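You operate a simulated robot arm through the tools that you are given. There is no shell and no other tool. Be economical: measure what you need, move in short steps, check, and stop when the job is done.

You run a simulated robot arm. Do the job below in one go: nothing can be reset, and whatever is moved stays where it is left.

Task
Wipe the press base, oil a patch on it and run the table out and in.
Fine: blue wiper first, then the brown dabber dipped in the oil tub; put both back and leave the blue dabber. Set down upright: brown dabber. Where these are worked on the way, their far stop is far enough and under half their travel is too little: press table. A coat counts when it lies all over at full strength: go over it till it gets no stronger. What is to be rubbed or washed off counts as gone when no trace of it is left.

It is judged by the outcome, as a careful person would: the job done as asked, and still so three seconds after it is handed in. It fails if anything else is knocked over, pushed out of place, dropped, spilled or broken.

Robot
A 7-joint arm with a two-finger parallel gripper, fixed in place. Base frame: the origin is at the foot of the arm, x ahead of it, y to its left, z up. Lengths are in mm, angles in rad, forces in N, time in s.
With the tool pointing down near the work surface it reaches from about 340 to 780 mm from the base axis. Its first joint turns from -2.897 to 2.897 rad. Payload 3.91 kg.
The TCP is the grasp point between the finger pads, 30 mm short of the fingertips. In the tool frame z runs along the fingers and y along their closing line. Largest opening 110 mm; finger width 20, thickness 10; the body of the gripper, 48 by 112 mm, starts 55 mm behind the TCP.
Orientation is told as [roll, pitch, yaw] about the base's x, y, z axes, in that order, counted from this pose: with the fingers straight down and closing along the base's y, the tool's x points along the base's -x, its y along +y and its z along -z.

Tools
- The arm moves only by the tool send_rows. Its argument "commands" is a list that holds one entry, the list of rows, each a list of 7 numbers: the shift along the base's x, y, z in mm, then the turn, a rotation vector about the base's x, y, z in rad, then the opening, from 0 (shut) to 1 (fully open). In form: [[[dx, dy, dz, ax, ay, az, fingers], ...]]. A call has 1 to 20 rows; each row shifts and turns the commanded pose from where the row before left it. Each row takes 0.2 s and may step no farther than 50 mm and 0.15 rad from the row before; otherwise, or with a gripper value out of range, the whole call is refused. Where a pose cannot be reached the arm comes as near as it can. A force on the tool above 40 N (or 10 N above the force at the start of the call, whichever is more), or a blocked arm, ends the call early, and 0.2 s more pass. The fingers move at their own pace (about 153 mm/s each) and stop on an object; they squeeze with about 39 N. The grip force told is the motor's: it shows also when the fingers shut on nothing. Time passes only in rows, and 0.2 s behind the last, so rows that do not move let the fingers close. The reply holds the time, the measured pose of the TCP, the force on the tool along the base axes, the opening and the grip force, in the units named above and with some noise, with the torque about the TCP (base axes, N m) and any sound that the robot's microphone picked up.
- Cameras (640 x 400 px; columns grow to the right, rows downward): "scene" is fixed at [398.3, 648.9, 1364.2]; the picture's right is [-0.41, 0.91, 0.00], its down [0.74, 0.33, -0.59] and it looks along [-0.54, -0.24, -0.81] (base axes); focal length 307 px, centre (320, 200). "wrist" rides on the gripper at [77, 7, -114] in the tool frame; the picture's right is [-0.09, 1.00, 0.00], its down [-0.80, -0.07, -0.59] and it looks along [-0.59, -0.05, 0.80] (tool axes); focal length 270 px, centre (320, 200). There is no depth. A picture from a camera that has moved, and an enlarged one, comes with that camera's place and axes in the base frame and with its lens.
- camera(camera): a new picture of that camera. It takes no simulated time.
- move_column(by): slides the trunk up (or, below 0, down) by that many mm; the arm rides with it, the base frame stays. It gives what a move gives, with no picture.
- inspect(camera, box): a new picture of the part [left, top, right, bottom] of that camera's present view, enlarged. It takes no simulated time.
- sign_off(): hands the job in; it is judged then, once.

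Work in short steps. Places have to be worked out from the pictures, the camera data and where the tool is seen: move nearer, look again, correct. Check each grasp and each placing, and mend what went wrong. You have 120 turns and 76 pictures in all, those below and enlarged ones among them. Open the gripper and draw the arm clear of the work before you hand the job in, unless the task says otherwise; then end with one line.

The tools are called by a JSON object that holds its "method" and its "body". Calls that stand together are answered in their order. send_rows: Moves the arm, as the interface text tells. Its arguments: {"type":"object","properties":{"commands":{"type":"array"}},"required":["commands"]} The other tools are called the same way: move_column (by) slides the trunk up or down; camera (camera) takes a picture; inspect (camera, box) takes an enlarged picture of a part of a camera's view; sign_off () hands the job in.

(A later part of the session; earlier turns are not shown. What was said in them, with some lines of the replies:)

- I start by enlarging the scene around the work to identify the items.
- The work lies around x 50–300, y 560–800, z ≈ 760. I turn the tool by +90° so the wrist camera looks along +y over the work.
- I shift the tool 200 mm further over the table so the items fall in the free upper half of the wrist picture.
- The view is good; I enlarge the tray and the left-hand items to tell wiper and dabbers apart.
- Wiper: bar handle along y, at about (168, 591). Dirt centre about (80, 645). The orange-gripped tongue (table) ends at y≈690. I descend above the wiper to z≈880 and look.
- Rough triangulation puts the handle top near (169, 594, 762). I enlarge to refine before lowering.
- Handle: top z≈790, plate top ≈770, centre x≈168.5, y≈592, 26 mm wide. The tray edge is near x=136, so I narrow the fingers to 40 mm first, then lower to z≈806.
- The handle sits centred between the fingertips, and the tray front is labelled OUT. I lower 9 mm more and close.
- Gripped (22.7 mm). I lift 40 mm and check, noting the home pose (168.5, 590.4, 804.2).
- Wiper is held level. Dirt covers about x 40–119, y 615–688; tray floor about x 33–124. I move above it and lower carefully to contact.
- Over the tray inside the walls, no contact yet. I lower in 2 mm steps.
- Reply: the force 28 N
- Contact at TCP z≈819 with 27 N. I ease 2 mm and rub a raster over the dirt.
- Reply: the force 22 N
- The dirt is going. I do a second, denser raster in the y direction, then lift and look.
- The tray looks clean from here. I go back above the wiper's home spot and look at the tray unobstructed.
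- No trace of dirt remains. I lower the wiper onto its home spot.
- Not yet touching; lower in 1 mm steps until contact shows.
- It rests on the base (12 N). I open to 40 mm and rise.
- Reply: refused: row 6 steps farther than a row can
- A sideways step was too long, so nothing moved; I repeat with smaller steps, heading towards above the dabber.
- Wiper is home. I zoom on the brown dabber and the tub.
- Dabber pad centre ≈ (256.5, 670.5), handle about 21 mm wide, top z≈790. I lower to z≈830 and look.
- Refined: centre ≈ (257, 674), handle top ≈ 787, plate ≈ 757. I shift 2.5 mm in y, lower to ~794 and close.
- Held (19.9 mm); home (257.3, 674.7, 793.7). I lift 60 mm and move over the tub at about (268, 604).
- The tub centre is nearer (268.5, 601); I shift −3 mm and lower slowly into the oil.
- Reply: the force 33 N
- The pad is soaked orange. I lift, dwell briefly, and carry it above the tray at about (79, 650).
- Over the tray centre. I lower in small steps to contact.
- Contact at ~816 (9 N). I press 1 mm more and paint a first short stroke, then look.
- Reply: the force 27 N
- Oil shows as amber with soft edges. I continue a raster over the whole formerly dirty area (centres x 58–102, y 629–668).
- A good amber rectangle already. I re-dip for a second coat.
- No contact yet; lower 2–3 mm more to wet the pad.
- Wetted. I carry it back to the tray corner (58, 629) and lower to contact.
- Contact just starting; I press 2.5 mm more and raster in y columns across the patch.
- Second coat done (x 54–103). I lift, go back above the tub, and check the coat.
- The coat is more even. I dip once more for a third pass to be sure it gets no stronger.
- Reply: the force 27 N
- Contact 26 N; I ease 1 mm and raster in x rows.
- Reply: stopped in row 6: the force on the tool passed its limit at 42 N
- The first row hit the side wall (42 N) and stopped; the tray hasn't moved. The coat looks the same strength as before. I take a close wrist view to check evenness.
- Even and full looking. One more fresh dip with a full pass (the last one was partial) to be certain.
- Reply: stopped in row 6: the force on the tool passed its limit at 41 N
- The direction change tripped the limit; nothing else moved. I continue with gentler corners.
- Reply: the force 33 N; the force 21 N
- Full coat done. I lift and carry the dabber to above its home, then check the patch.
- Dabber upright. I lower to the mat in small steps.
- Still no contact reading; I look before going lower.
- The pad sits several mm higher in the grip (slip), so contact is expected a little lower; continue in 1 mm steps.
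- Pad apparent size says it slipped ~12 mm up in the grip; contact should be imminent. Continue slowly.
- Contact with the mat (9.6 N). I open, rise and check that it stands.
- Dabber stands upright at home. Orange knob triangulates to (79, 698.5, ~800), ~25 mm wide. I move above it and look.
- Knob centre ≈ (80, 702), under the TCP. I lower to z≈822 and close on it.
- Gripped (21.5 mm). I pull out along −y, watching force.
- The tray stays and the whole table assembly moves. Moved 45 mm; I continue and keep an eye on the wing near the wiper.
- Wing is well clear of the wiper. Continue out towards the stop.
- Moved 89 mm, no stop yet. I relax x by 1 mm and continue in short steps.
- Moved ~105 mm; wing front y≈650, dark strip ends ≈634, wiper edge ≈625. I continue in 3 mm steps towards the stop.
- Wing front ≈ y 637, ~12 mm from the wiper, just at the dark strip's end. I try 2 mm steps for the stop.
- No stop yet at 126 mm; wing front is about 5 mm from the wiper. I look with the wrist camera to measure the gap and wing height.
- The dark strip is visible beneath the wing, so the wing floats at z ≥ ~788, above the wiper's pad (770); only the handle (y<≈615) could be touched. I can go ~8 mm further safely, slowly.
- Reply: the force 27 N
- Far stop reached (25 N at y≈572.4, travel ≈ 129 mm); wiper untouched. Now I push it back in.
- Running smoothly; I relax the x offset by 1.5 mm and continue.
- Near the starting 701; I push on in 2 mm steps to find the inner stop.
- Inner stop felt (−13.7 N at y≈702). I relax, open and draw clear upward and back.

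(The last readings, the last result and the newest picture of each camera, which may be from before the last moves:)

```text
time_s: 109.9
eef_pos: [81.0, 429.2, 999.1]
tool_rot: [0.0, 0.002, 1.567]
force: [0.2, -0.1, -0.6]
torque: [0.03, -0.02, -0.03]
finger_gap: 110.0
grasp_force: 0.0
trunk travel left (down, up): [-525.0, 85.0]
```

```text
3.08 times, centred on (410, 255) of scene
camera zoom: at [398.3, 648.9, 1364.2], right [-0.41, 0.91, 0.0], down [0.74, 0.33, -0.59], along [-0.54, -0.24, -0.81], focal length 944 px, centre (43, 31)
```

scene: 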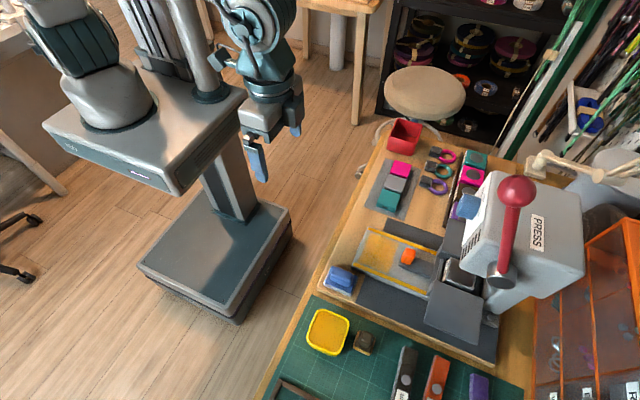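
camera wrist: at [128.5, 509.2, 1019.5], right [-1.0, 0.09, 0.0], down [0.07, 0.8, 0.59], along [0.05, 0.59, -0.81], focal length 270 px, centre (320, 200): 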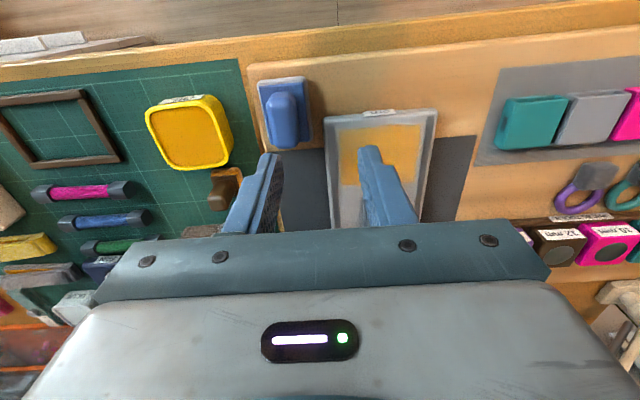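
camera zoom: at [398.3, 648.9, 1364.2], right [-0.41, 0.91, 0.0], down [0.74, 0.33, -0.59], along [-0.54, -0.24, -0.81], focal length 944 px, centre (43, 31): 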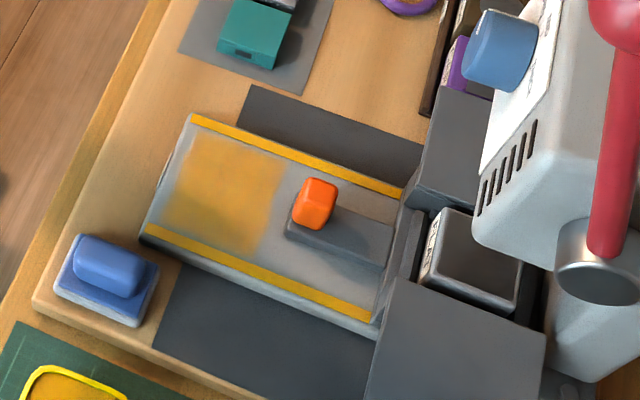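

The rails now carry oil and the table is back in. One last comparison of the patch in the same crop as before.

{"method": "inspect", "body": {"camera": "scene", "box": [350, 210, 430, 290]}}

{"method": "inspect", "body": {"camera": "scene", "box": [290, 290, 430, 380]}}

```text
5.00 times, centred on (390, 250) of scene
camera zoom: at [398.3, 648.9, 1364.2], right [-0.41, 0.91, 0.0], down [0.74, 0.33, -0.59], along [-0.54, -0.24, -0.81], focal length 1534 px, centre (-30, -50)
```

zoom: 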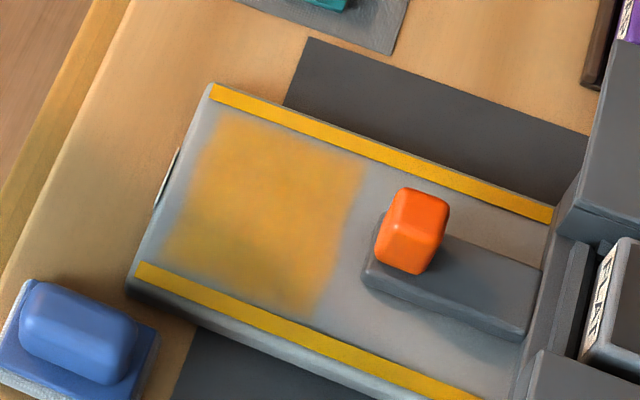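

```text
4.44 times, centred on (360, 335) of scene
camera zoom: at [398.3, 648.9, 1364.2], right [-0.41, 0.91, 0.0], down [0.74, 0.33, -0.59], along [-0.54, -0.24, -0.81], focal length 1364 px, centre (142, -400)
```

zoom: 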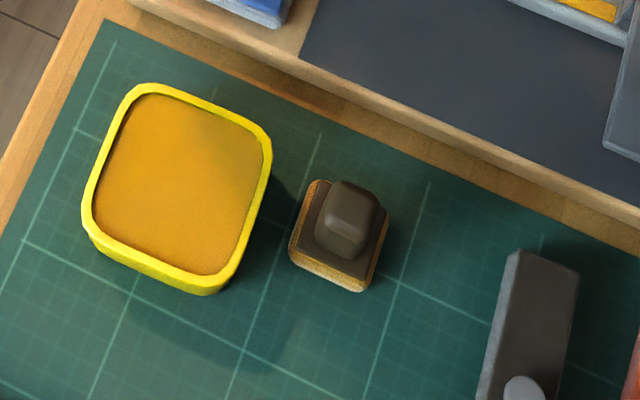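

The patch is even and no stronger than before, both tools are home and upright, the table is in, and the arm is clear. I hand the job in.

{"method": "sign_off", "body": {}}

```text
The job is handed in.
```

I wiped the press base until no dirt showed and oiled the patch in four coats until it got no stronger. I then ran the press table out to its far stop and back in, put the blue wiper and brown dabber (upright) back in place, and never touched a blue dabber (I saw none in the pictures).
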